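You operate a simulated robot arm through the tools that you are given. There is no shell and no other tool.

You are at the controls of a simulated robot arm. One attempt, no reset.

TASK
Move the coated base to the steel tray, then cement the top of the tray's green-label one.
Fine: the coated one stands in the holder; set the next one in it; orange pot, blue brush; brush back in its dish, leave the pot open. Set down upright: blue brush. A coat counts when it lies all over at full strength: go over it till it gets no stronger.

Only the result counts: the job must be done as asked and must still hold three seconds after the hand-in. Knocking over, shifting, dropping, spilling or breaking anything else fails it.

THE ROBOT
A 5-joint arm with a two-finger parallel gripper, fixed in place. Base frame: the origin is at the foot of the arm, x ahead of it, y to its left, z up; the work surface is at about z = 0. Lengths are in mm, angles in degrees, forces in N, time in s.
With the tool pointing down near the work surface it reaches from about 260 to 600 mm from the base axis. Its first joint turns from -66.0 to 66.0 degrees. The tool tilts only in the upright plane through the base axis and itself; it spins freely about its own axis. Payload 1.57 kg.
The tool frame sits at the grasp point between the pads (the TCP): z along the fingers, y along the line on which they close. The tips reach 30 mm beyond it. Largest opening 80 mm; finger width 17, thickness 12; the body of the gripper, 40 by 82 mm, starts 80 mm behind the TCP.
Orientation is that of the tool frame in the base frame, as [roll, pitch, yaw] about the fixed x, y, z axes, in that order (R = Rz(yaw) Ry(pitch) Rx(roll)). With the fingers straight down and closing along the base's y, the tool's x points along the base's -x, its y along +y and its z along -z.

THE INTERFACE
- The arm moves only by the tool jog_arm. Its argument "steps" is a list of rows, each an object of numbers (a shift or turn left out is 0, a gripper value left out holds the last): "tx", "ty", "tz": the shift along the base's x, y, z in units of 200 mm (1.0 is 200 mm); "ax", "ay", "az": the turn, a rotation vector about the base's x, y, z in units of 45 degrees (1.0 is 45 degrees); "claw": the opening, from 0 (shut) to 1 (fully open). In form: [{"tx": .., "ty": .., "tz": .., "ax": .., "ay": .., "az": .., "claw": ..}, ...]. A call has 1 to 20 rows; each row is the pose to reach, as a shift and turn from the pose commanded when the call began. A call with a number of a shift or a turn outside -1 to 1 is refused whole. A row lasts 0.2 s, in which the tool goes at most 50 mm and 8.6 degrees; a call with a longer step from one row to the next is refused whole, and so is a gripper value outside its range. Where a pose cannot be reached the arm comes as near as it can. A force on the tool above 40 N (or 10 N above the force at the start of the call, whichever is more), or a blocked arm, ends the call early, and 0.2 s more pass. The fingers move at their own pace (about 153 mm/s each) and stop on an object; they squeeze with about 39 N. The grip force told is the motor's: it shows also when the fingers shut on nothing. Time passes only in rows, and 0.2 s behind the last, so rows that repeat a pose let the fingers close. The reply holds the time, the measured pose of the TCP, the force on the tool along the base axes, the opening and the grip force, in the units named above and with some noise, with the torque about the TCP (base axes, N m) and any sound that the robot's microphone picked up.
- Cameras (640 x 400 px; columns grow to the right, rows downward): "scene" is fixed at [44.6, 394.9, 531.6]; the picture's right is [-0.77, -0.64, 0.00], its down [-0.30, 0.36, -0.89] and it looks along [0.56, -0.68, -0.46] (base axes); focal length 344 px, centre (320, 200). "wrist" rides on the gripper at [72, -7, -122] in the tool frame; the picture's right is [0.09, 1.00, 0.00], its down [-0.84, 0.08, -0.54] and it looks along [-0.54, 0.05, 0.84] (tool axes); focal length 238 px, centre (320, 200). There is no depth. A picture from a camera that has moved, and an enlarged one, comes with that camera's place and axes in the base frame and with its lens. The place of the scene camera against the robot may be out by one fixed shift of up to 12 mm in any direction.
- get_image(camera): a new picture of that camera. The clock stands still meanwhile.
- enlarge(camera, box): a new picture of the part [left, top, right, bottom] of that camera's present view, enlarged. The clock stands still meanwhile.
- hand_in(): hands the job in; it is judged then, once.

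Nothing tells you positions but the pictures and the camera data. Unless the task says otherwise, let go and move clear before handing in.

The tools are called as name(argument=value, ...) on one line, values as JSON. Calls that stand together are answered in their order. jog_arm: Moves the arm, as the interface text tells. Its arguments: {"type":"object","properties":{"steps":{"type":"array","items":{"type":"object","properties":{"tx":{"type":"number"},"ty":{"type":"number"},"tz":{"type":"number"},"ax":{"type":"number"},"ay":{"type":"number"},"az":{"type":"number"},"claw":{"type":"number"}}}}},"required":["steps"]} The other tools are called the same way: get_image (camera) takes a picture; enlarge (camera, box) takes an enlarged picture of a part of a camera's view; hand_in () hands the job in.

At the start:

```text
t: 0.0
position: [414.0, 1.9, 350.8]
ee_rot: [180.0, 0.0, 180.0]
ft_force: [-0.5, 0.0, -0.4]
ft_torque: [0.0, -0.01, -0.02]
grip_width: 80.1
gripper_force: 0.1
```

scene: 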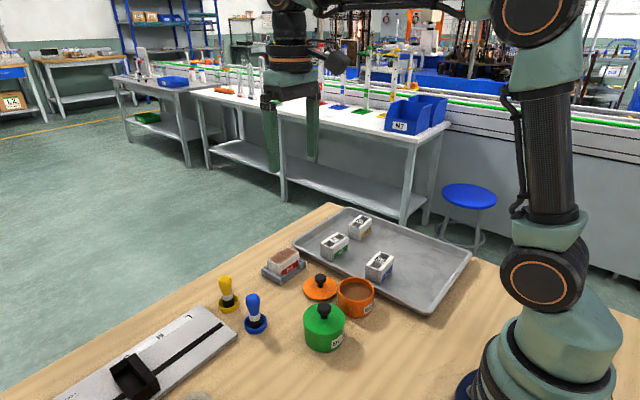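
wrist: 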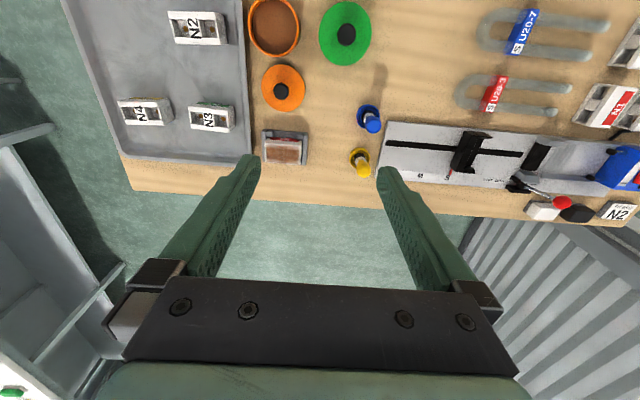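

I see a steel tray with three blocks, a holder with a red-label coated block, an orange pot (open, lid beside), a green pot, and yellow and blue brushes in dishes. I'll take closer pictures before moving.

enlarge(camera="scene", box=[200, 200, 480, 375])

enlarge(camera="scene", box=[250, 200, 410, 300])

enlarge(camera="wrist", box=[60, 0, 400, 212])

enlarge(camera="scene", box=[200, 260, 360, 360])

```text
2.29 times, centred on (340, 288) of scene
camera zoom: at [44.6, 394.9, 531.6], right [-0.77, -0.64, 0.0], down [-0.3, 0.36, -0.89], along [0.56, -0.68, -0.46], focal length 787 px, centre (274, 0)
```

zoom: 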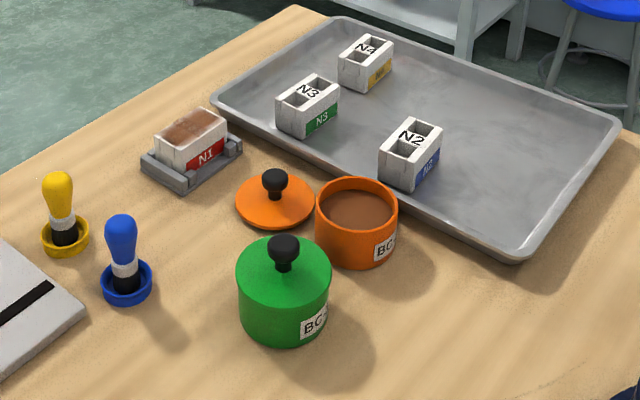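

```text
4.00 times, centred on (330, 250) of scene
camera zoom: at [44.6, 394.9, 531.6], right [-0.77, -0.64, 0.0], down [-0.3, 0.36, -0.89], along [0.56, -0.68, -0.46], focal length 1377 px, centre (280, 0)
```

zoom: 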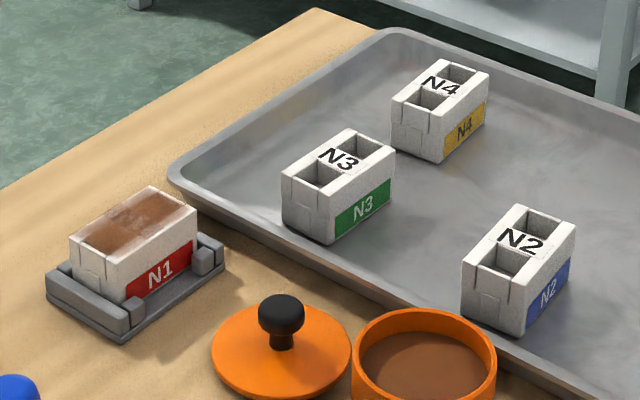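

```text
1.88 times, centred on (230, 106) of wrist
camera zoom: at [341.7, -5.5, 472.9], right [-0.09, 1.0, 0.0], down [0.84, 0.08, 0.54], along [0.54, 0.05, -0.84], focal length 449 px, centre (489, 377)
```

zoom: 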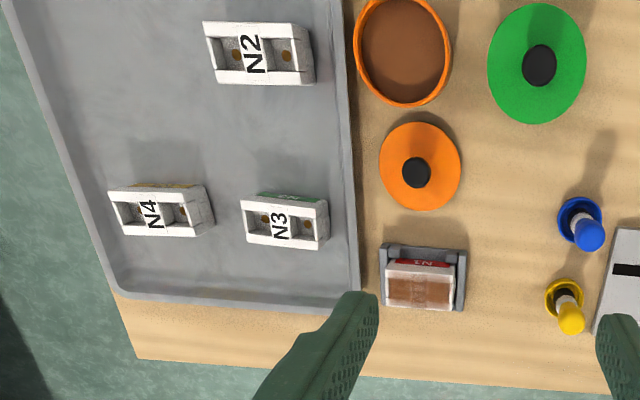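

```text
4.00 times, centred on (280, 310) of scene
camera zoom: at [44.6, 394.9, 531.6], right [-0.77, -0.64, 0.0], down [-0.3, 0.36, -0.89], along [0.56, -0.68, -0.46], focal length 1377 px, centre (480, -240)
```

zoom: 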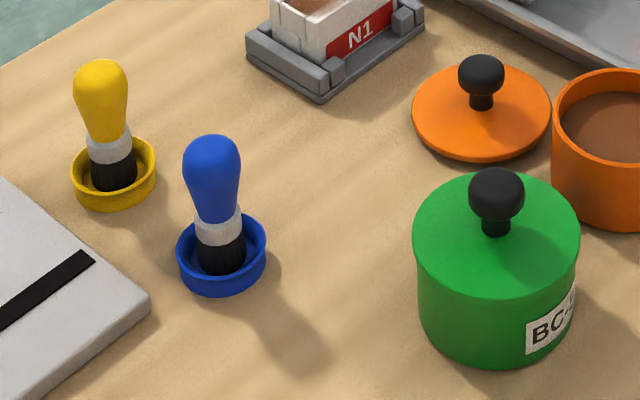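

The blue brush is near (446, 97), N1 in its holder near (507, -56), the green-label N3 on the tray near (462, -184), and the open orange pot near (324, -73). I'm moving to a lower viewpoint to measure these with the wrist camera.

jog_arm(steps=[{"tx": -0.055, "ty": -0.08, "tz": -0.125}, {"tx": -0.11, "ty": -0.16, "tz": -0.25}, {"tx": -0.165, "ty": -0.24, "tz": -0.375}, {"tx": -0.22, "ty": -0.32, "tz": -0.5}, {"tx": -0.22, "ty": -0.32, "tz": -0.5}])

get_image(camera="wrist")

```text
t: 1.2
position: [367.7, -63.8, 251.7]
ee_rot: [180.0, 0.0, -179.9]
ft_force: [0.9, -0.3, 0.9]
ft_torque: [0.02, -0.01, -0.01]
grip_width: 80.1
gripper_force: 0.1
```

```text
taken
camera wrist: at [296.0, -70.5, 372.9], right [-0.09, 1.0, 0.0], down [0.84, 0.08, 0.54], along [0.54, 0.05, -0.84], focal length 238 px, centre (320, 200)
```

wrist: 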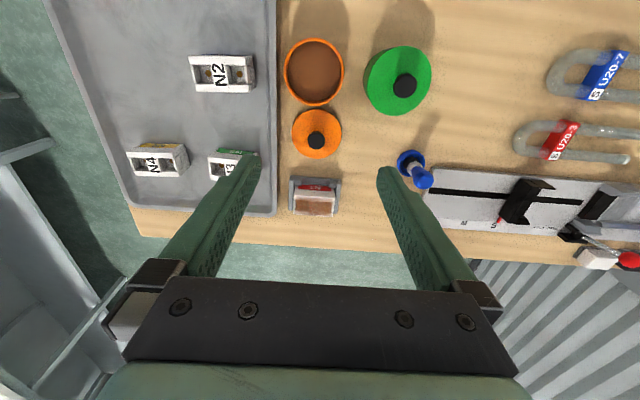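

N1 and the holder are in clear view below centre. I'll enlarge the relevant parts.

enlarge(camera="wrist", box=[270, 165, 358, 220])

enlarge(camera="wrist", box=[110, 20, 366, 180])

enlarge(camera="scene", box=[245, 230, 325, 280])

```text
7.27 times, centred on (314, 192) of wrist
camera zoom: at [296.0, -70.5, 372.9], right [-0.09, 1.0, 0.0], down [0.84, 0.08, 0.54], along [0.54, 0.05, -0.84], focal length 1734 px, centre (364, 254)
```

zoom: 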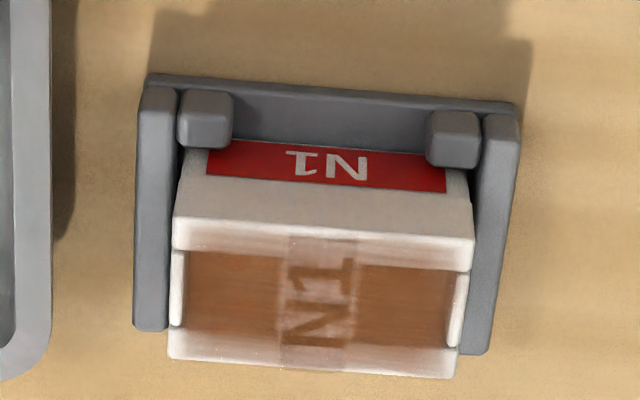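

```text
2.50 times, centred on (238, 100) of wrist
camera zoom: at [296.0, -70.5, 372.9], right [-0.09, 1.0, 0.0], down [0.84, 0.08, 0.54], along [0.54, 0.05, -0.84], focal length 596 px, centre (525, 450)
```

zoom: 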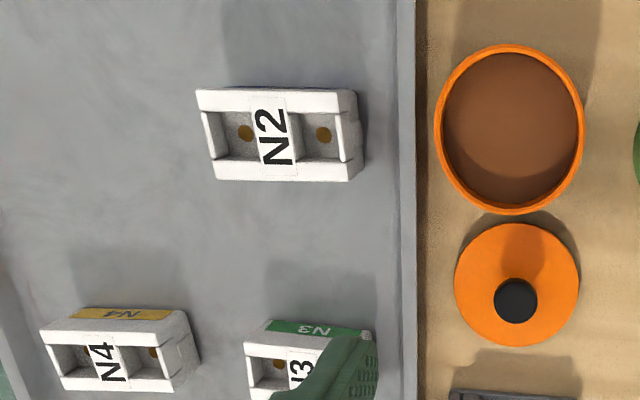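

```text
8.00 times, centred on (285, 255) of scene
camera zoom: at [44.6, 394.9, 531.6], right [-0.77, -0.64, 0.0], down [-0.3, 0.36, -0.89], along [0.56, -0.68, -0.46], focal length 2754 px, centre (600, -240)
```

zoom: 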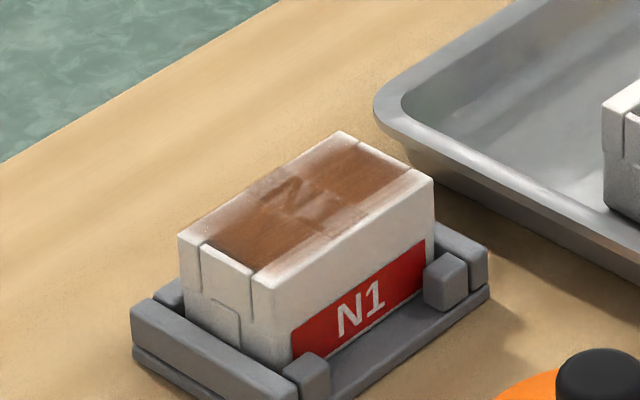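

N1's top measures about 66 × 38 mm, square with the base axes and centred near (515, -61). I'm going above it and turning the tool so the fingers close along x, between the holder lugs.

jog_arm(steps=[{"tx": 0.12, "ty": 0.0, "tz": -0.03, "az": -0.16}, {"tx": 0.24, "tz": -0.06, "az": -0.33}, {"tx": 0.36, "tz": -0.09, "az": -0.5}, {"tx": 0.48, "tz": -0.12, "az": -0.67}, {"tx": 0.6, "tz": -0.16, "az": -0.84}, {"tx": 0.735, "tz": -0.2, "az": -1.0}])

jog_arm(steps=[{"tz": -0.03, "az": -0.16}, {"tz": -0.06, "az": -0.33}, {"tz": -0.09, "az": -0.5}, {"tz": -0.12, "az": -0.67}, {"tz": -0.16, "az": -0.84}, {"tz": -0.2, "az": -1.0}, {"tz": -0.2, "az": -1.0}])

get_image(camera="wrist")

get_image(camera="scene")

```text
t: 2.6
position: [518.1, -60.9, 209.8]
ee_rot: [-180.0, 0.0, 134.9]
ft_force: [-0.1, -0.1, 0.2]
ft_torque: [-0.03, 0.02, -0.01]
grip_width: 80.1
gripper_force: 0.0
```

```text
t: 4.2
position: [516.3, -62.8, 171.7]
ee_rot: [180.0, 0.0, 89.9]
ft_force: [-0.6, 0.3, -0.1]
ft_torque: [0.05, 0.02, 0.0]
grip_width: 79.9
gripper_force: 0.0
```

```text
taken
camera wrist: at [510.5, 9.2, 293.3], right [1.0, 0.09, 0.0], down [0.08, -0.84, 0.54], along [0.05, -0.54, -0.84], focal length 238 px, centre (320, 200)
```

wrist: 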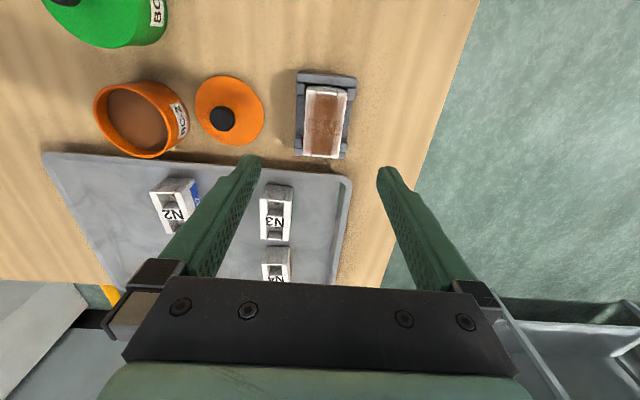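

```text
taken
```

scene: 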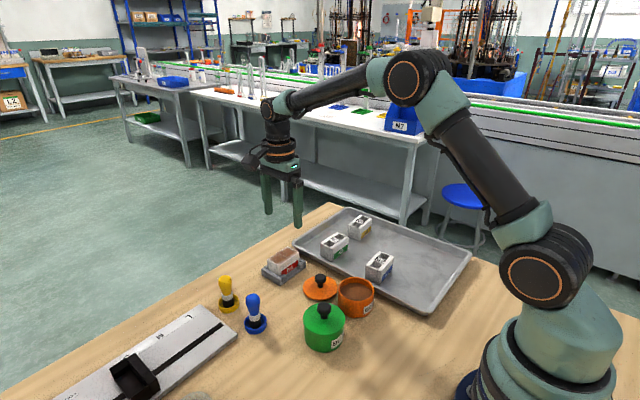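

enlarge(camera="wrist", box=[278, 60, 374, 170])

enlarge(camera="wrist", box=[140, 150, 360, 290])

```text
3.64 times, centred on (326, 115) of wrist
camera zoom: at [510.5, 9.2, 293.3], right [1.0, 0.09, 0.0], down [0.08, -0.84, 0.54], along [0.05, -0.54, -0.84], focal length 867 px, centre (298, 509)
```

zoom: 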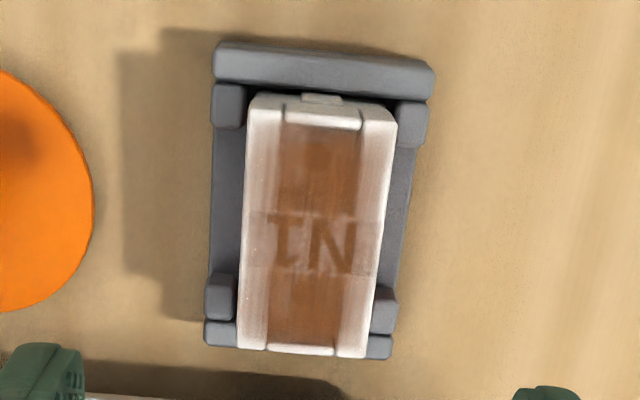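

```text
2.86 times, centred on (250, 220) of wrist
camera zoom: at [510.5, 9.2, 293.3], right [1.0, 0.09, 0.0], down [0.08, -0.84, 0.54], along [0.05, -0.54, -0.84], focal length 681 px, centre (520, 143)
```

zoom: 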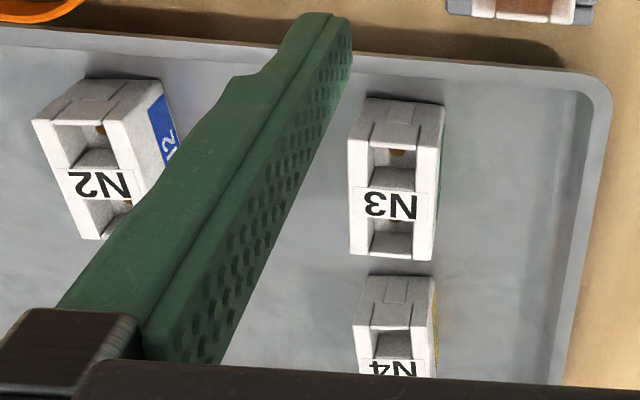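

enlarge(camera="wrist", box=[300, 70, 356, 105])

enlarge(camera="wrist", box=[300, 130, 356, 165])

```text
11.43 times, centred on (328, 88) of wrist
camera zoom: at [510.5, 9.2, 293.3], right [1.0, 0.09, 0.0], down [0.08, -0.84, 0.54], along [0.05, -0.54, -0.84], focal length 2724 px, centre (229, 1486)
```

zoom: 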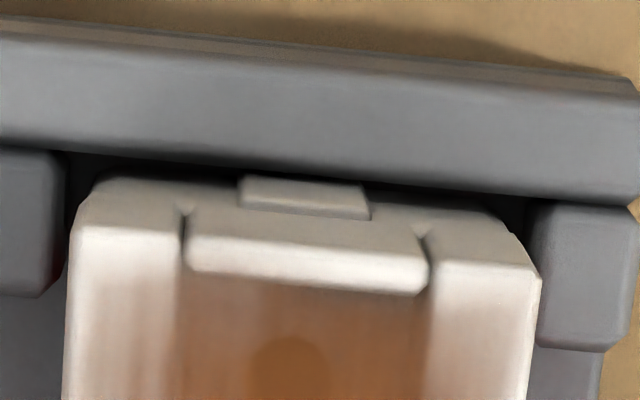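

```text
11.43 times, centred on (328, 148) of wrist
camera zoom: at [510.5, 9.2, 293.3], right [1.0, 0.09, 0.0], down [0.08, -0.84, 0.54], along [0.05, -0.54, -0.84], focal length 2724 px, centre (229, 800)
```

zoom: 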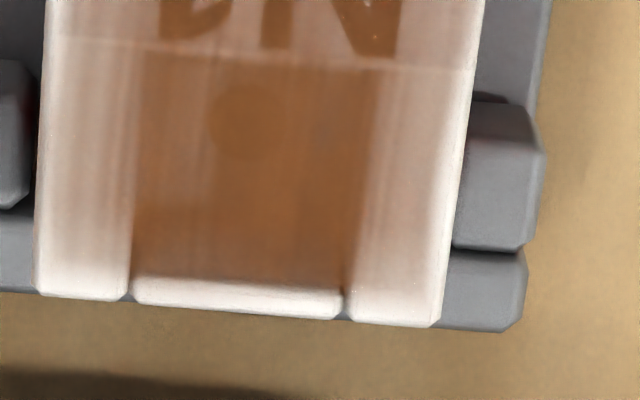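

N1's top centre is about (520.8, -60.7) at z ≈ 42, from two views. The holder plate is about 5 mm thick, with lugs only at the corners. I'll centre on the block and come partway down to check.

jog_arm(steps=[{"tx": 0.0165, "ty": 0.0105}, {"tx": 0.0165, "ty": 0.0105, "tz": -0.1}, {"tx": 0.0165, "ty": 0.0105, "tz": -0.2}, {"tx": 0.0165, "ty": 0.0105, "tz": -0.3}, {"tx": 0.0165, "ty": 0.0105, "tz": -0.4}, {"tx": 0.0165, "ty": 0.0105, "tz": -0.4}])

get_image(camera="wrist")

```text
t: 5.6
position: [519.3, -61.4, 91.5]
ee_rot: [180.0, 0.0, 90.0]
ft_force: [0.4, 0.5, -0.1]
ft_torque: [0.01, 0.01, 0.0]
grip_width: 80.0
gripper_force: 0.1
```

```text
taken
camera wrist: at [512.9, 9.5, 213.2], right [1.0, 0.09, 0.0], down [0.08, -0.84, 0.54], along [0.05, -0.54, -0.84], focal length 238 px, centre (320, 200)
```

wrist: 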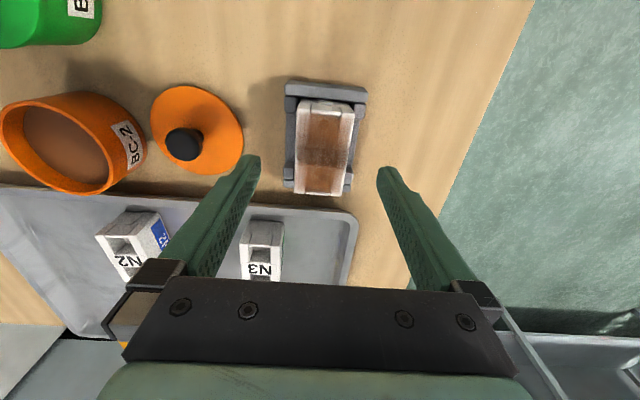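

enlarge(camera="wrist", box=[272, 75, 384, 145])

enlarge(camera="wrist", box=[230, 135, 422, 255])

```text
5.71 times, centred on (328, 110) of wrist
camera zoom: at [512.9, 9.5, 213.2], right [1.0, 0.09, 0.0], down [0.08, -0.84, 0.54], along [0.05, -0.54, -0.84], focal length 1362 px, centre (274, 714)
```

zoom: 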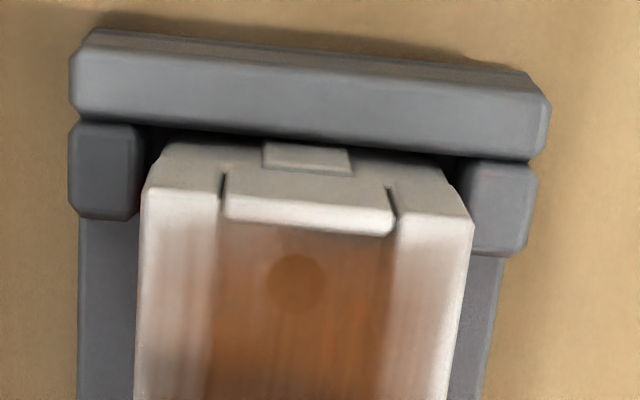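

```text
3.33 times, centred on (326, 195) of wrist
camera zoom: at [512.9, 9.5, 213.2], right [1.0, 0.09, 0.0], down [0.08, -0.84, 0.54], along [0.05, -0.54, -0.84], focal length 794 px, centre (300, 217)
```

zoom: 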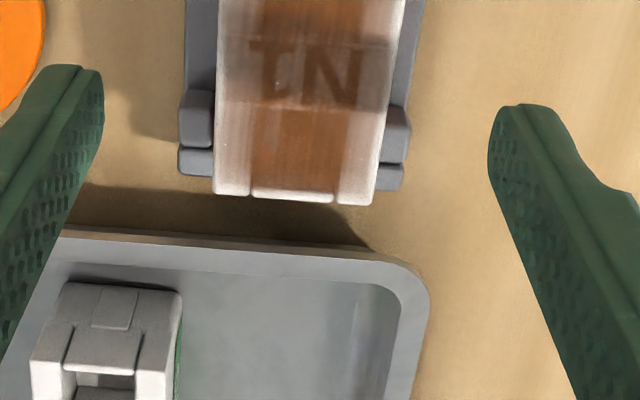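

The three views agree: N1's centre is (520.9, -60.8). I'll make a small correction and lower to TCP z ≈ 40, with the tips about 10 mm above the table, before closing.

jog_arm(steps=[{"tx": 0.005, "ty": 0.008}, {"tx": 0.005, "ty": 0.008, "tz": -0.06}, {"tx": 0.005, "ty": 0.008, "tz": -0.12}, {"tx": 0.005, "ty": 0.008, "tz": -0.17}, {"tx": 0.005, "ty": 0.008, "tz": -0.21}, {"tx": 0.005, "ty": 0.008, "tz": -0.24}, {"tx": 0.005, "ty": 0.008, "tz": -0.255}, {"tx": 0.005, "ty": 0.008, "tz": -0.255}])

get_image(camera="wrist")

enlarge(camera="scene", box=[230, 210, 342, 280])

```text
t: 7.4
position: [520.9, -59.9, 39.5]
ee_rot: [-180.0, 0.0, 90.1]
ft_force: [-0.7, 0.5, 0.2]
ft_torque: [0.01, -0.01, 0.0]
grip_width: 80.1
gripper_force: 0.1
```

```text
taken
camera wrist: at [514.2, 12.5, 160.8], right [1.0, 0.09, 0.0], down [0.08, -0.84, 0.54], along [0.05, -0.54, -0.84], focal length 238 px, centre (320, 200)
```

wrist: 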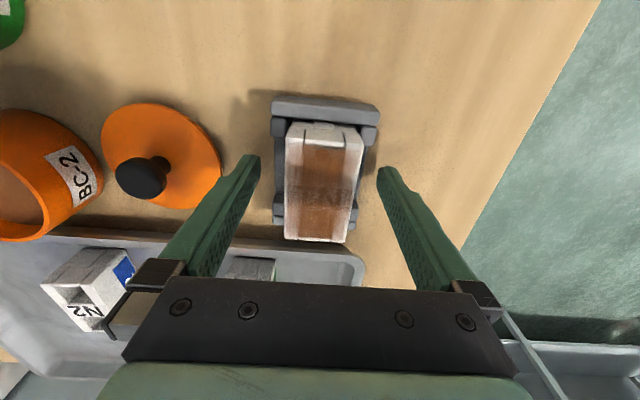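

```text
5.71 times, centred on (286, 245) of scene
camera zoom: at [44.6, 394.9, 531.6], right [-0.77, -0.64, 0.0], down [-0.3, 0.36, -0.89], along [0.56, -0.68, -0.46], focal length 1967 px, centre (514, -57)
```

zoom: 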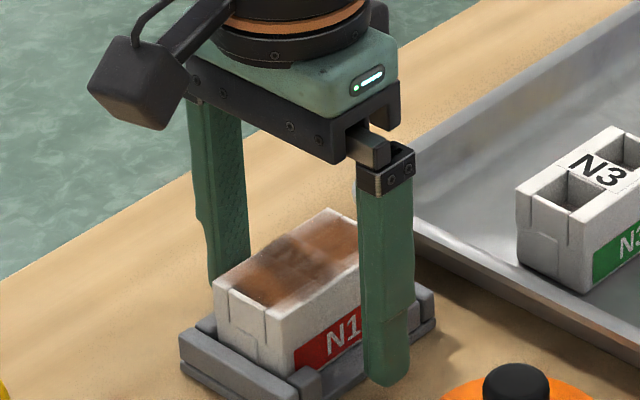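

The fingers straddle the block between the lugs, clear on both sides. Closing gently.

jog_arm(steps=[{"claw": 0.7}, {"claw": 0.55}, {"claw": 0.5}, {"claw": 0.4}, {"claw": 0.2}, {"claw": 0.0}, {"claw": 0.0}])

```text
t: 9.0
position: [521.1, -59.2, 38.3]
ee_rot: [-179.9, 0.0, 89.9]
ft_force: [0.0, -0.1, -0.1]
ft_torque: [0.02, 0.03, 0.01]
grip_width: 39.5
gripper_force: 39.0
```

The block is gripped at 39.5 mm. Lifting straight up.

jog_arm(steps=[{"tz": 0.02, "claw": 0.0}, {"tz": 0.05}, {"tz": 0.1}, {"tz": 0.17}, {"tz": 0.25}, {"tz": 0.35}, {"tz": 0.45}, {"tz": 0.45}])

get_image(camera="scene")

get_image(camera="wrist")

enlarge(camera="scene", box=[230, 180, 358, 290])

```text
t: 10.8
position: [520.6, -60.2, 130.3]
ee_rot: [180.0, -0.1, 90.0]
ft_force: [-0.7, -0.3, -0.9]
ft_torque: [0.02, 0.01, 0.02]
grip_width: 39.5
gripper_force: 39.3
```

```text
taken
```

scene: 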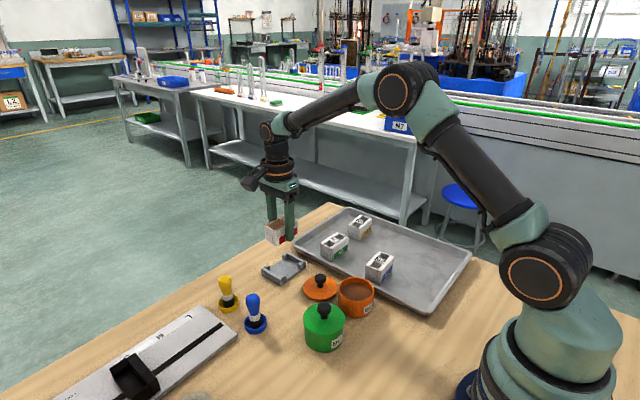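

```text
taken
camera wrist: at [514.3, 12.0, 251.5], right [1.0, 0.09, 0.0], down [0.08, -0.84, 0.54], along [0.05, -0.54, -0.84], focal length 238 px, centre (320, 200)
```

wrist: 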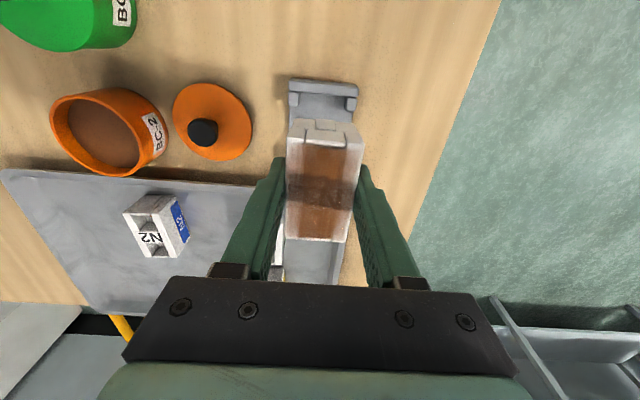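

```text
3.64 times, centred on (294, 235) of scene
camera zoom: at [44.6, 394.9, 531.6], right [-0.77, -0.64, 0.0], down [-0.3, 0.36, -0.89], along [0.56, -0.68, -0.46], focal length 1252 px, centre (414, 73)
```

zoom: 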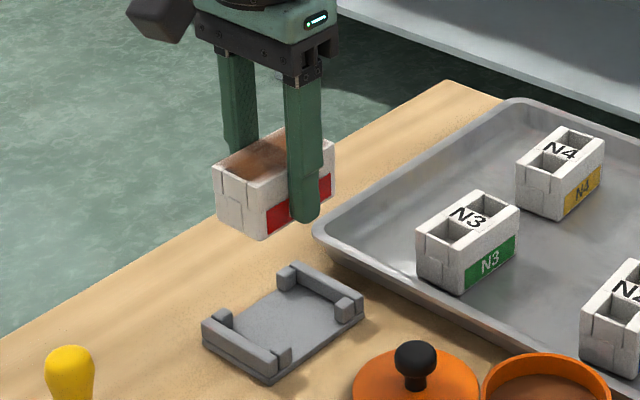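

N1 is held cleanly and the holder is empty. Carrying it high over the tray towards a free spot near (370, -300).

jog_arm(steps=[{"tx": -0.07, "ty": -0.1}, {"tx": -0.15, "ty": -0.24}, {"tx": -0.24, "ty": -0.38}, {"tx": -0.32, "ty": -0.5}, {"tx": -0.38, "ty": -0.6}])

jog_arm(steps=[{"tx": -0.1, "ty": -0.14}, {"tx": -0.18, "ty": -0.28}, {"tx": -0.26, "ty": -0.42}, {"tx": -0.33, "ty": -0.53}, {"tx": -0.375, "ty": -0.6}, {"tx": -0.375, "ty": -0.6}])

get_image(camera="wrist")

get_image(camera="scene")

```text
t: 12.0
position: [444.4, -179.8, 130.6]
ee_rot: [-180.0, 0.0, 90.0]
ft_force: [-0.5, -0.1, -0.7]
ft_torque: [0.02, -0.03, 0.01]
grip_width: 39.3
gripper_force: 38.5
```

```text
t: 13.4
position: [371.4, -299.3, 130.1]
ee_rot: [180.0, 0.0, 90.0]
ft_force: [1.1, 0.0, -0.6]
ft_torque: [-0.01, 0.01, 0.01]
grip_width: 39.7
gripper_force: 39.0
```

```text
taken
camera wrist: at [363.6, -227.9, 251.9], right [1.0, 0.09, 0.0], down [0.08, -0.84, 0.54], along [0.05, -0.54, -0.84], focal length 238 px, centre (320, 200)
```

wrist: 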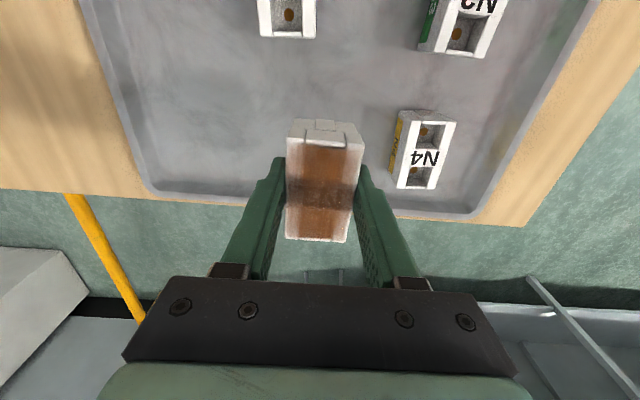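

```text
taken
```

scene: 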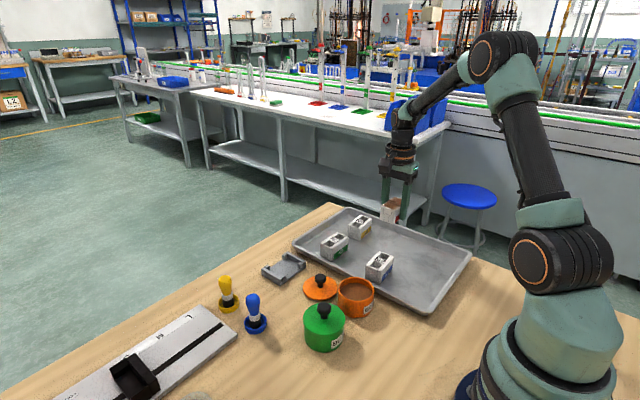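

There's free tray floor here: N4's near side is at x ≈ 446 and N2's end at y ≈ -222. I'll shift slightly to (365, -292) and lower to just above the tray floor.

jog_arm(steps=[{"tx": -0.028, "ty": 0.04}, {"tx": -0.028, "ty": 0.04, "tz": -0.1}, {"tx": -0.028, "ty": 0.04, "tz": -0.2}, {"tx": -0.028, "ty": 0.04, "tz": -0.28}, {"tx": -0.028, "ty": 0.04, "tz": -0.35}, {"tx": -0.028, "ty": 0.04, "tz": -0.4}, {"tx": -0.028, "ty": 0.04, "tz": -0.43}, {"tx": -0.028, "ty": 0.04, "tz": -0.43}])

get_image(camera="wrist")

enlarge(camera="scene", box=[320, 190, 448, 270])

```text
t: 15.2
position: [363.4, -290.9, 44.8]
ee_rot: [-180.0, 0.0, 89.9]
ft_force: [-0.2, -1.1, -1.0]
ft_torque: [0.0, -0.02, 0.0]
grip_width: 39.5
gripper_force: 38.6
```

```text
taken
camera wrist: at [357.4, -219.8, 165.7], right [1.0, 0.09, 0.0], down [0.08, -0.84, 0.54], along [0.05, -0.54, -0.84], focal length 238 px, centre (320, 200)
```

wrist: 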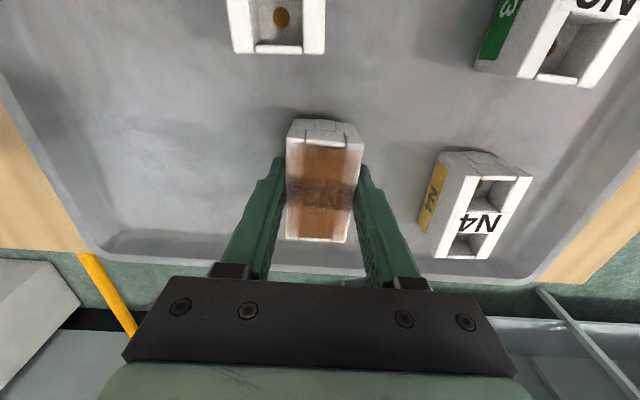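

```text
5.00 times, centred on (384, 230) of scene
camera zoom: at [44.6, 394.9, 531.6], right [-0.77, -0.64, 0.0], down [-0.3, 0.36, -0.89], along [0.56, -0.68, -0.46], focal length 1721 px, centre (0, 50)
```

zoom: 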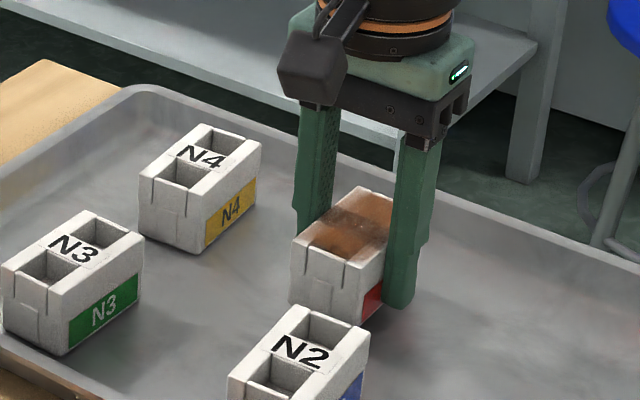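

The block is a few mm above the tray floor. I'm stepping down slowly and watching the force.

jog_arm(steps=[{"tz": -0.005}, {"tz": -0.01}, {"tz": -0.015}, {"tz": -0.02}, {"tz": -0.02}])

```text
t: 16.4
position: [364.0, -291.6, 40.2]
ee_rot: [180.0, 0.0, 90.0]
ft_force: [-0.1, -0.1, -0.4]
ft_torque: [0.03, 0.05, 0.01]
grip_width: 39.7
gripper_force: 39.2
```

jog_arm(steps=[{"tz": -0.003}, {"tz": -0.006}, {"tz": -0.006}])

jog_arm(steps=[{"tz": -0.003}, {"tz": -0.006}, {"tz": -0.006}])

```text
t: 17.2
position: [364.5, -291.2, 38.4]
ee_rot: [-180.0, 0.0, 90.0]
ft_force: [0.2, 0.1, -0.1]
ft_torque: [-0.01, -0.02, -0.03]
grip_width: 39.4
gripper_force: 39.4
```

```text
t: 18.0
position: [364.6, -291.4, 38.8]
ee_rot: [-180.0, 0.0, 90.1]
ft_force: [0.7, 0.9, 0.0]
ft_torque: [-0.02, 0.01, 0.01]
grip_width: 39.5
gripper_force: 39.2
```

jog_arm(steps=[{"tz": -0.003}, {"tz": -0.006}, {"tz": -0.006}])

enlarge(camera="scene", box=[370, 220, 418, 265])

```text
t: 18.8
position: [363.9, -290.7, 36.0]
ee_rot: [179.9, 0.1, 90.0]
ft_force: [0.5, 0.4, 4.5]
ft_torque: [0.14, 0.04, 0.01]
grip_width: 39.8
gripper_force: 39.1
```

```text
8.89 times, centred on (394, 242) of scene
camera zoom: at [44.6, 394.9, 531.6], right [-0.77, -0.64, 0.0], down [-0.3, 0.36, -0.89], along [0.56, -0.68, -0.46], focal length 3060 px, centre (-338, -178)
```

zoom: 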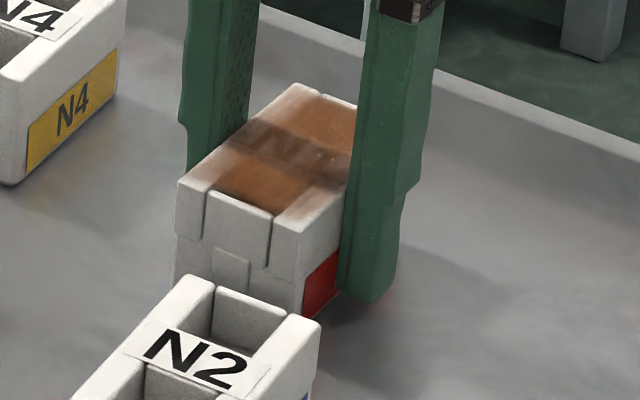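

Contact: 4.5 N upward, so the block is resting on the tray floor. Opening the fingers partway and rising.

jog_arm(steps=[{"claw": 0.52}, {"claw": 0.56}, {"claw": 0.65}, {"claw": 0.75}, {"claw": 0.75}])

jog_arm(steps=[{"tz": 0.03}, {"tz": 0.08}, {"tz": 0.16}, {"tz": 0.28}, {"tz": 0.42}, {"tz": 0.57}, {"tz": 0.57}])

get_image(camera="wrist")

enlarge(camera="scene", box=[320, 190, 448, 270])

```text
t: 20.0
position: [364.0, -291.0, 37.4]
ee_rot: [-180.0, 0.1, 90.0]
ft_force: [-0.7, -0.1, -0.1]
ft_torque: [-0.02, 0.02, 0.01]
grip_width: 60.2
gripper_force: 0.0
```

```text
t: 21.6
position: [362.7, -290.6, 153.7]
ee_rot: [-180.0, -0.1, 90.1]
ft_force: [-0.4, 0.3, 0.4]
ft_torque: [0.01, 0.02, -0.01]
grip_width: 60.0
gripper_force: 0.1
```

```text
taken
camera wrist: at [357.0, -219.3, 274.1], right [1.0, 0.09, 0.0], down [0.08, -0.84, 0.54], along [0.05, -0.54, -0.84], focal length 238 px, centre (320, 200)
```

wrist: 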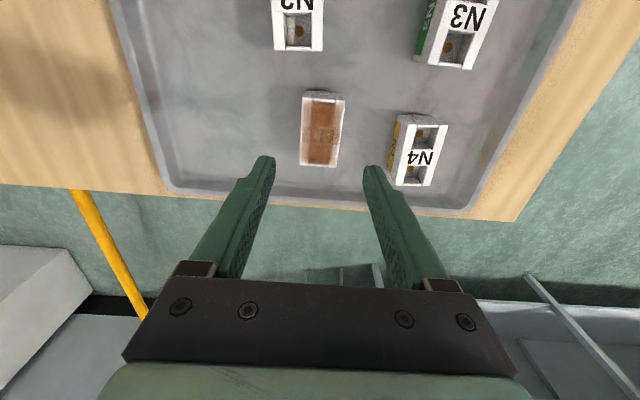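

```text
5.00 times, centred on (384, 230) of scene
camera zoom: at [44.6, 394.9, 531.6], right [-0.77, -0.64, 0.0], down [-0.3, 0.36, -0.89], along [0.56, -0.68, -0.46], focal length 1721 px, centre (0, 50)
```

zoom: 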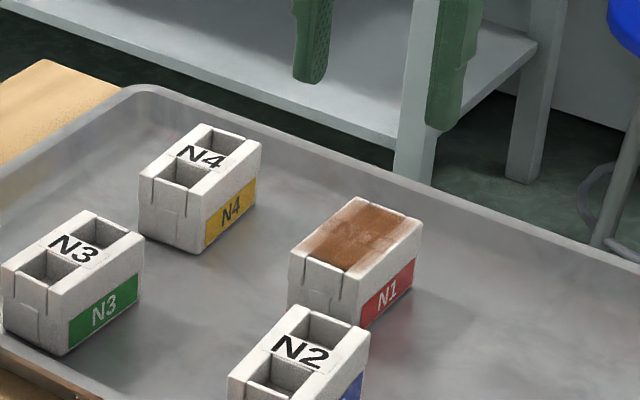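

N1 stands upright on the tray, with its coat intact. Now I'm going above N3 to measure its position and yaw.

jog_arm(steps=[{"tx": 0.1, "ty": 0.1, "claw": 1.0}, {"tx": 0.2, "ty": 0.2}, {"tx": 0.3, "ty": 0.3}, {"tx": 0.4, "ty": 0.42}, {"tx": 0.49, "ty": 0.525}, {"tx": 0.49, "ty": 0.525}])

get_image(camera="wrist")

enlarge(camera="wrist", box=[264, 70, 376, 140])

enlarge(camera="wrist", box=[264, 115, 376, 185])

```text
t: 23.0
position: [462.8, -187.4, 149.9]
ee_rot: [180.0, 0.0, 90.0]
ft_force: [-0.2, 0.0, 0.3]
ft_torque: [0.01, -0.01, -0.02]
grip_width: 80.1
gripper_force: 0.0
```

```text
taken
camera wrist: at [456.0, -115.9, 271.4], right [1.0, 0.09, 0.0], down [0.08, -0.84, 0.54], along [0.05, -0.54, -0.84], focal length 238 px, centre (320, 200)
```

wrist: 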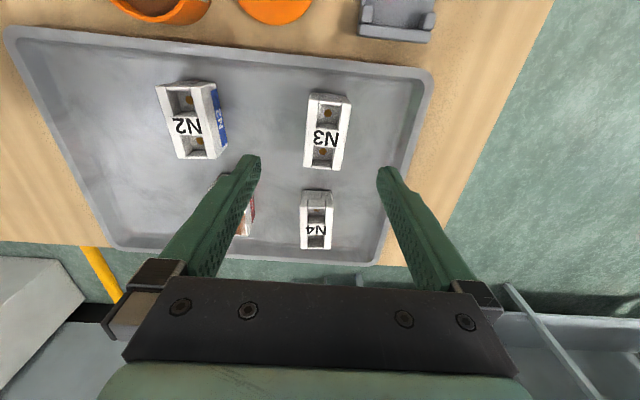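

```text
5.71 times, centred on (320, 105) of wrist
camera zoom: at [456.0, -115.9, 271.4], right [1.0, 0.09, 0.0], down [0.08, -0.84, 0.54], along [0.05, -0.54, -0.84], focal length 1362 px, centre (320, 743)
```

zoom: 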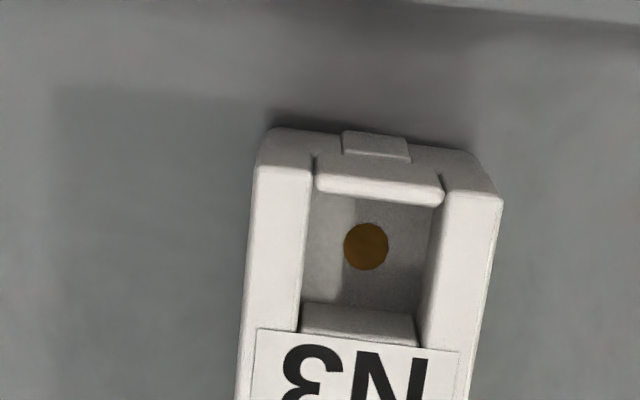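

```text
5.71 times, centred on (320, 150) of wrist
camera zoom: at [456.0, -115.9, 271.4], right [1.0, 0.09, 0.0], down [0.08, -0.84, 0.54], along [0.05, -0.54, -0.84], focal length 1362 px, centre (320, 486)
```

zoom: 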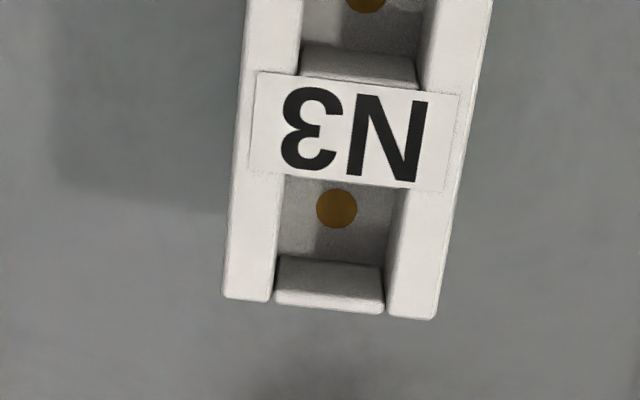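

N3's top centre is about (468.6, -191.0) with yaw about -1.65°. I'll align to it and lower to grip at TCP z ≈ 38.

jog_arm(steps=[{"tx": 0.014, "ty": -0.008, "az": -0.02}, {"tx": 0.028, "ty": -0.0155, "az": -0.037}, {"tx": 0.028, "ty": -0.0155, "az": -0.037, "tz": -0.15}, {"tx": 0.028, "ty": -0.0155, "az": -0.037, "tz": -0.3}, {"tx": 0.028, "ty": -0.0155, "az": -0.037, "tz": -0.42}, {"tx": 0.028, "ty": -0.0155, "az": -0.037, "tz": -0.48}, {"tx": 0.028, "ty": -0.0155, "az": -0.037, "tz": -0.48}])

get_image(camera="wrist")

```text
t: 24.6
position: [468.7, -189.8, 54.4]
ee_rot: [-179.9, 0.1, 88.4]
ft_force: [-1.4, -0.2, -0.2]
ft_torque: [0.01, 0.0, -0.02]
grip_width: 79.9
gripper_force: 0.0
```

```text
taken
camera wrist: at [464.1, -117.4, 175.8], right [1.0, 0.06, 0.0], down [0.05, -0.84, 0.54], along [0.03, -0.54, -0.84], focal length 238 px, centre (320, 200)
```

wrist: 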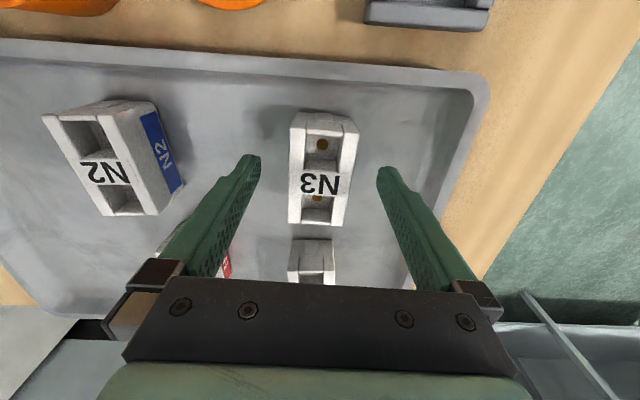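

jog_arm(steps=[{"tz": -0.03}, {"tz": -0.06}, {"tz": -0.079}, {"tz": -0.079}, {"tz": -0.079, "claw": 0.7}, {"tz": -0.079, "claw": 0.56}, {"tz": -0.079, "claw": 0.51}, {"tz": -0.079, "claw": 0.4}, {"tz": -0.079, "claw": 0.2}, {"tz": -0.079, "claw": 0.0}, {"tz": -0.079, "claw": 0.0}])

get_image(camera="wrist")

```text
t: 27.0
position: [468.5, -188.0, 38.1]
ee_rot: [180.0, 0.0, 88.4]
ft_force: [0.2, 0.4, -0.1]
ft_torque: [0.0, 0.01, 0.02]
grip_width: 39.6
gripper_force: 38.7
```

```text
taken
camera wrist: at [463.6, -116.7, 159.9], right [1.0, 0.06, 0.0], down [0.05, -0.84, 0.54], along [0.03, -0.54, -0.84], focal length 238 px, centre (320, 200)
```

wrist: 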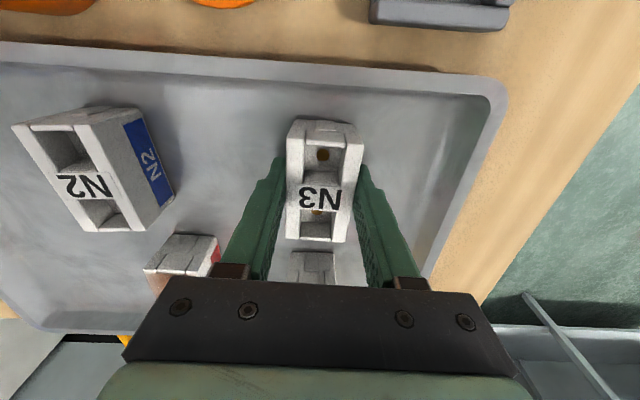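

N3 is gripped. Lifting and carrying it to a point above the holder, squaring the yaw on the way.

jog_arm(steps=[{"tz": 0.02}, {"tz": 0.06}, {"tz": 0.12}, {"tz": 0.2}, {"tz": 0.3}, {"tz": 0.4}, {"tx": 0.05, "ty": 0.12, "tz": 0.45, "az": 0.01}, {"tx": 0.1, "ty": 0.25, "tz": 0.45, "az": 0.02}, {"tx": 0.15, "ty": 0.38, "tz": 0.45, "az": 0.03}, {"tx": 0.2, "ty": 0.51, "tz": 0.45, "az": 0.037}, {"tx": 0.263, "ty": 0.64, "tz": 0.45, "az": 0.037}, {"tx": 0.263, "ty": 0.64, "tz": 0.45, "az": 0.037}])

get_image(camera="wrist")

get_image(camera="scene")

```text
t: 29.6
position: [522.1, -61.4, 129.1]
ee_rot: [-180.0, -0.1, 90.0]
ft_force: [-0.3, -0.6, 0.0]
ft_torque: [0.0, 0.02, 0.01]
grip_width: 39.5
gripper_force: 38.8
```

```text
taken
camera wrist: at [515.5, 10.1, 250.8], right [1.0, 0.09, 0.0], down [0.08, -0.84, 0.54], along [0.05, -0.54, -0.84], focal length 238 px, centre (320, 200)
```

wrist: 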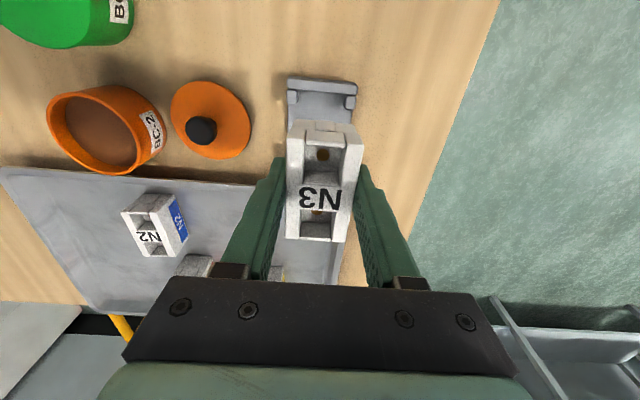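

```text
taken
```

scene: 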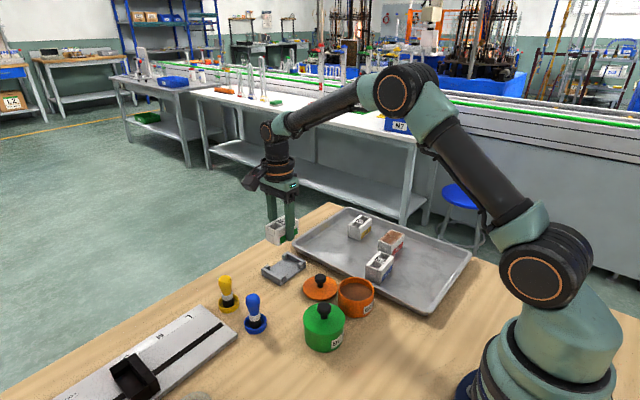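

jog_arm(steps=[{"tz": 0.0}, {"tz": 0.0}])

enlarge(camera="wrist", box=[268, 70, 380, 140])

enlarge(camera="wrist", box=[268, 190, 380, 260])

```text
t: 30.2
position: [521.8, -62.6, 128.7]
ee_rot: [180.0, -0.1, 89.9]
ft_force: [0.7, -0.2, 0.0]
ft_torque: [0.03, 0.01, -0.02]
grip_width: 39.7
gripper_force: 39.0
```

```text
5.71 times, centred on (324, 105) of wrist
camera zoom: at [515.4, 9.7, 251.0], right [1.0, 0.09, 0.0], down [0.08, -0.84, 0.54], along [0.05, -0.54, -0.84], focal length 1362 px, centre (297, 743)
```

zoom: 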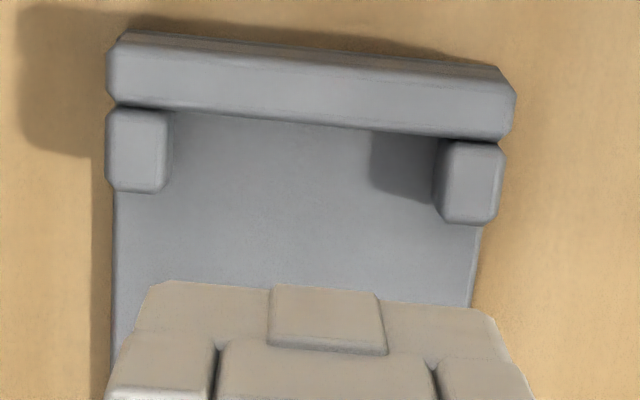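

```text
5.71 times, centred on (324, 225) of wrist
camera zoom: at [515.4, 9.7, 251.0], right [1.0, 0.09, 0.0], down [0.08, -0.84, 0.54], along [0.05, -0.54, -0.84], focal length 1362 px, centre (297, 57)
```

zoom: 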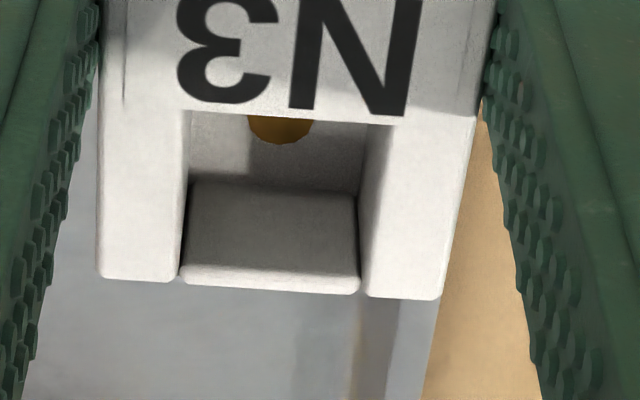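

enlarge(camera="wrist", box=[268, 110, 380, 180])

```text
5.71 times, centred on (324, 145) of wrist
camera zoom: at [515.4, 9.7, 251.0], right [1.0, 0.09, 0.0], down [0.08, -0.84, 0.54], along [0.05, -0.54, -0.84], focal length 1362 px, centre (297, 514)
```

zoom: 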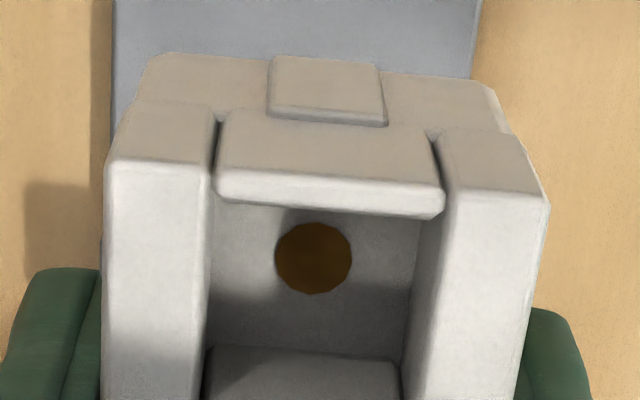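

The block is held square. The holder gap centre is about (520.6, -60.1), so I'll correct the offset and lower to just above the lugs to check the fit.

jog_arm(steps=[{"tx": -0.0065, "ty": 0.023}, {"tx": -0.0065, "ty": 0.023, "tz": -0.1}, {"tx": -0.0065, "ty": 0.023, "tz": -0.2}, {"tx": -0.0065, "ty": 0.023, "tz": -0.28}, {"tx": -0.0065, "ty": 0.023, "tz": -0.34}, {"tx": -0.0065, "ty": 0.023, "tz": -0.34}, {"tx": -0.0065, "ty": 0.023, "tz": -0.34}])

get_image(camera="wrist")

enlarge(camera="wrist", box=[256, 75, 384, 155])

enlarge(camera="scene", box=[235, 215, 331, 290])

```text
t: 31.8
position: [517.6, -55.0, 62.1]
ee_rot: [180.0, -0.1, 90.0]
ft_force: [-0.1, 0.1, -0.6]
ft_torque: [-0.01, 0.0, 0.02]
grip_width: 39.5
gripper_force: 39.0
```

```text
taken
camera wrist: at [512.3, 15.5, 183.2], right [1.0, 0.09, 0.0], down [0.08, -0.84, 0.54], along [0.05, -0.54, -0.84], focal length 238 px, centre (320, 200)
```

wrist: 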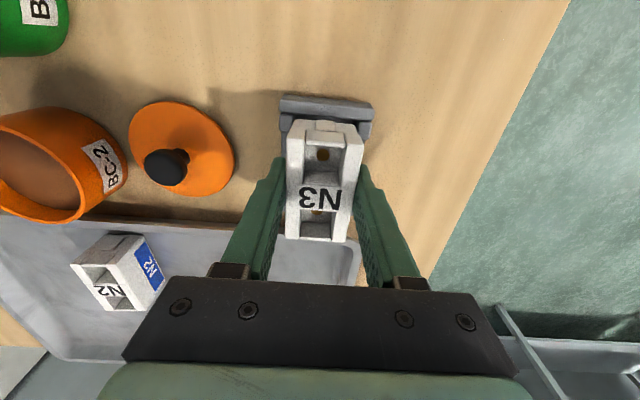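

```text
5.00 times, centred on (320, 115) of wrist
camera zoom: at [512.3, 15.5, 183.2], right [1.0, 0.09, 0.0], down [0.08, -0.84, 0.54], along [0.05, -0.54, -0.84], focal length 1192 px, centre (320, 625)
```

zoom: 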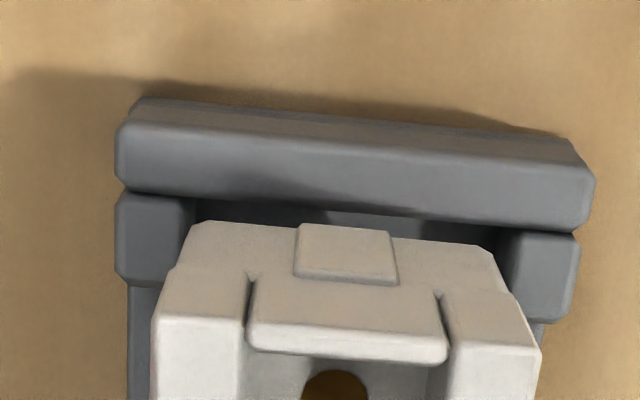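

```text
5.33 times, centred on (283, 252) of scene
camera zoom: at [44.6, 394.9, 531.6], right [-0.77, -0.64, 0.0], down [-0.3, 0.36, -0.89], along [0.56, -0.68, -0.46], focal length 1836 px, centre (517, -80)
```

zoom: 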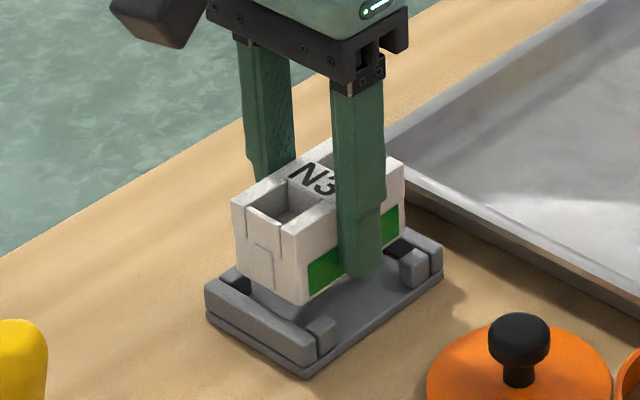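

jog_arm(steps=[{"tx": 0.0075, "ty": -0.006}, {"tx": 0.0075, "ty": -0.006, "tz": -0.01}, {"tx": 0.0075, "ty": -0.006, "tz": -0.01}])

enlarge(camera="wrist", box=[256, 75, 384, 155])

enlarge(camera="wrist", box=[256, 190, 384, 270])

```text
t: 32.6
position: [520.3, -57.2, 58.5]
ee_rot: [179.9, 0.1, 89.9]
ft_force: [-0.3, 0.0, -0.4]
ft_torque: [0.0, -0.01, 0.0]
grip_width: 39.5
gripper_force: 39.2
```

```text
5.00 times, centred on (320, 115) of wrist
camera zoom: at [514.3, 13.9, 180.7], right [1.0, 0.09, 0.0], down [0.08, -0.84, 0.54], along [0.05, -0.54, -0.84], focal length 1192 px, centre (320, 625)
```

zoom: 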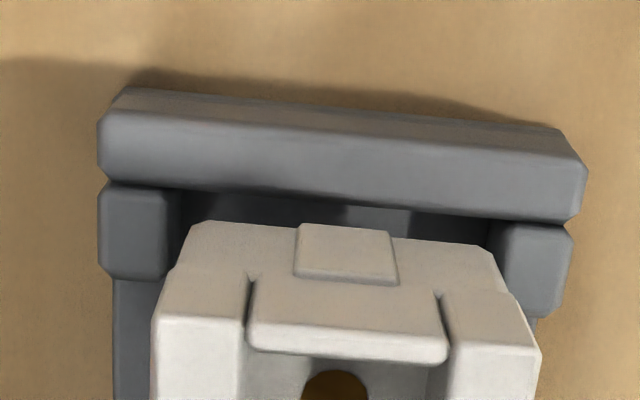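

```text
5.00 times, centred on (320, 230) of wrist
camera zoom: at [514.3, 13.9, 180.7], right [1.0, 0.09, 0.0], down [0.08, -0.84, 0.54], along [0.05, -0.54, -0.84], focal length 1192 px, centre (320, 50)
```

zoom: 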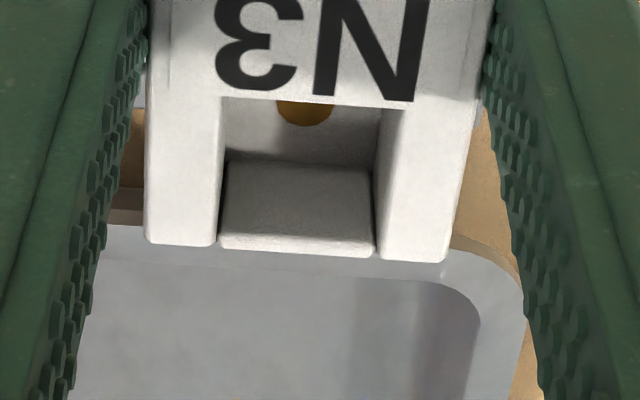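

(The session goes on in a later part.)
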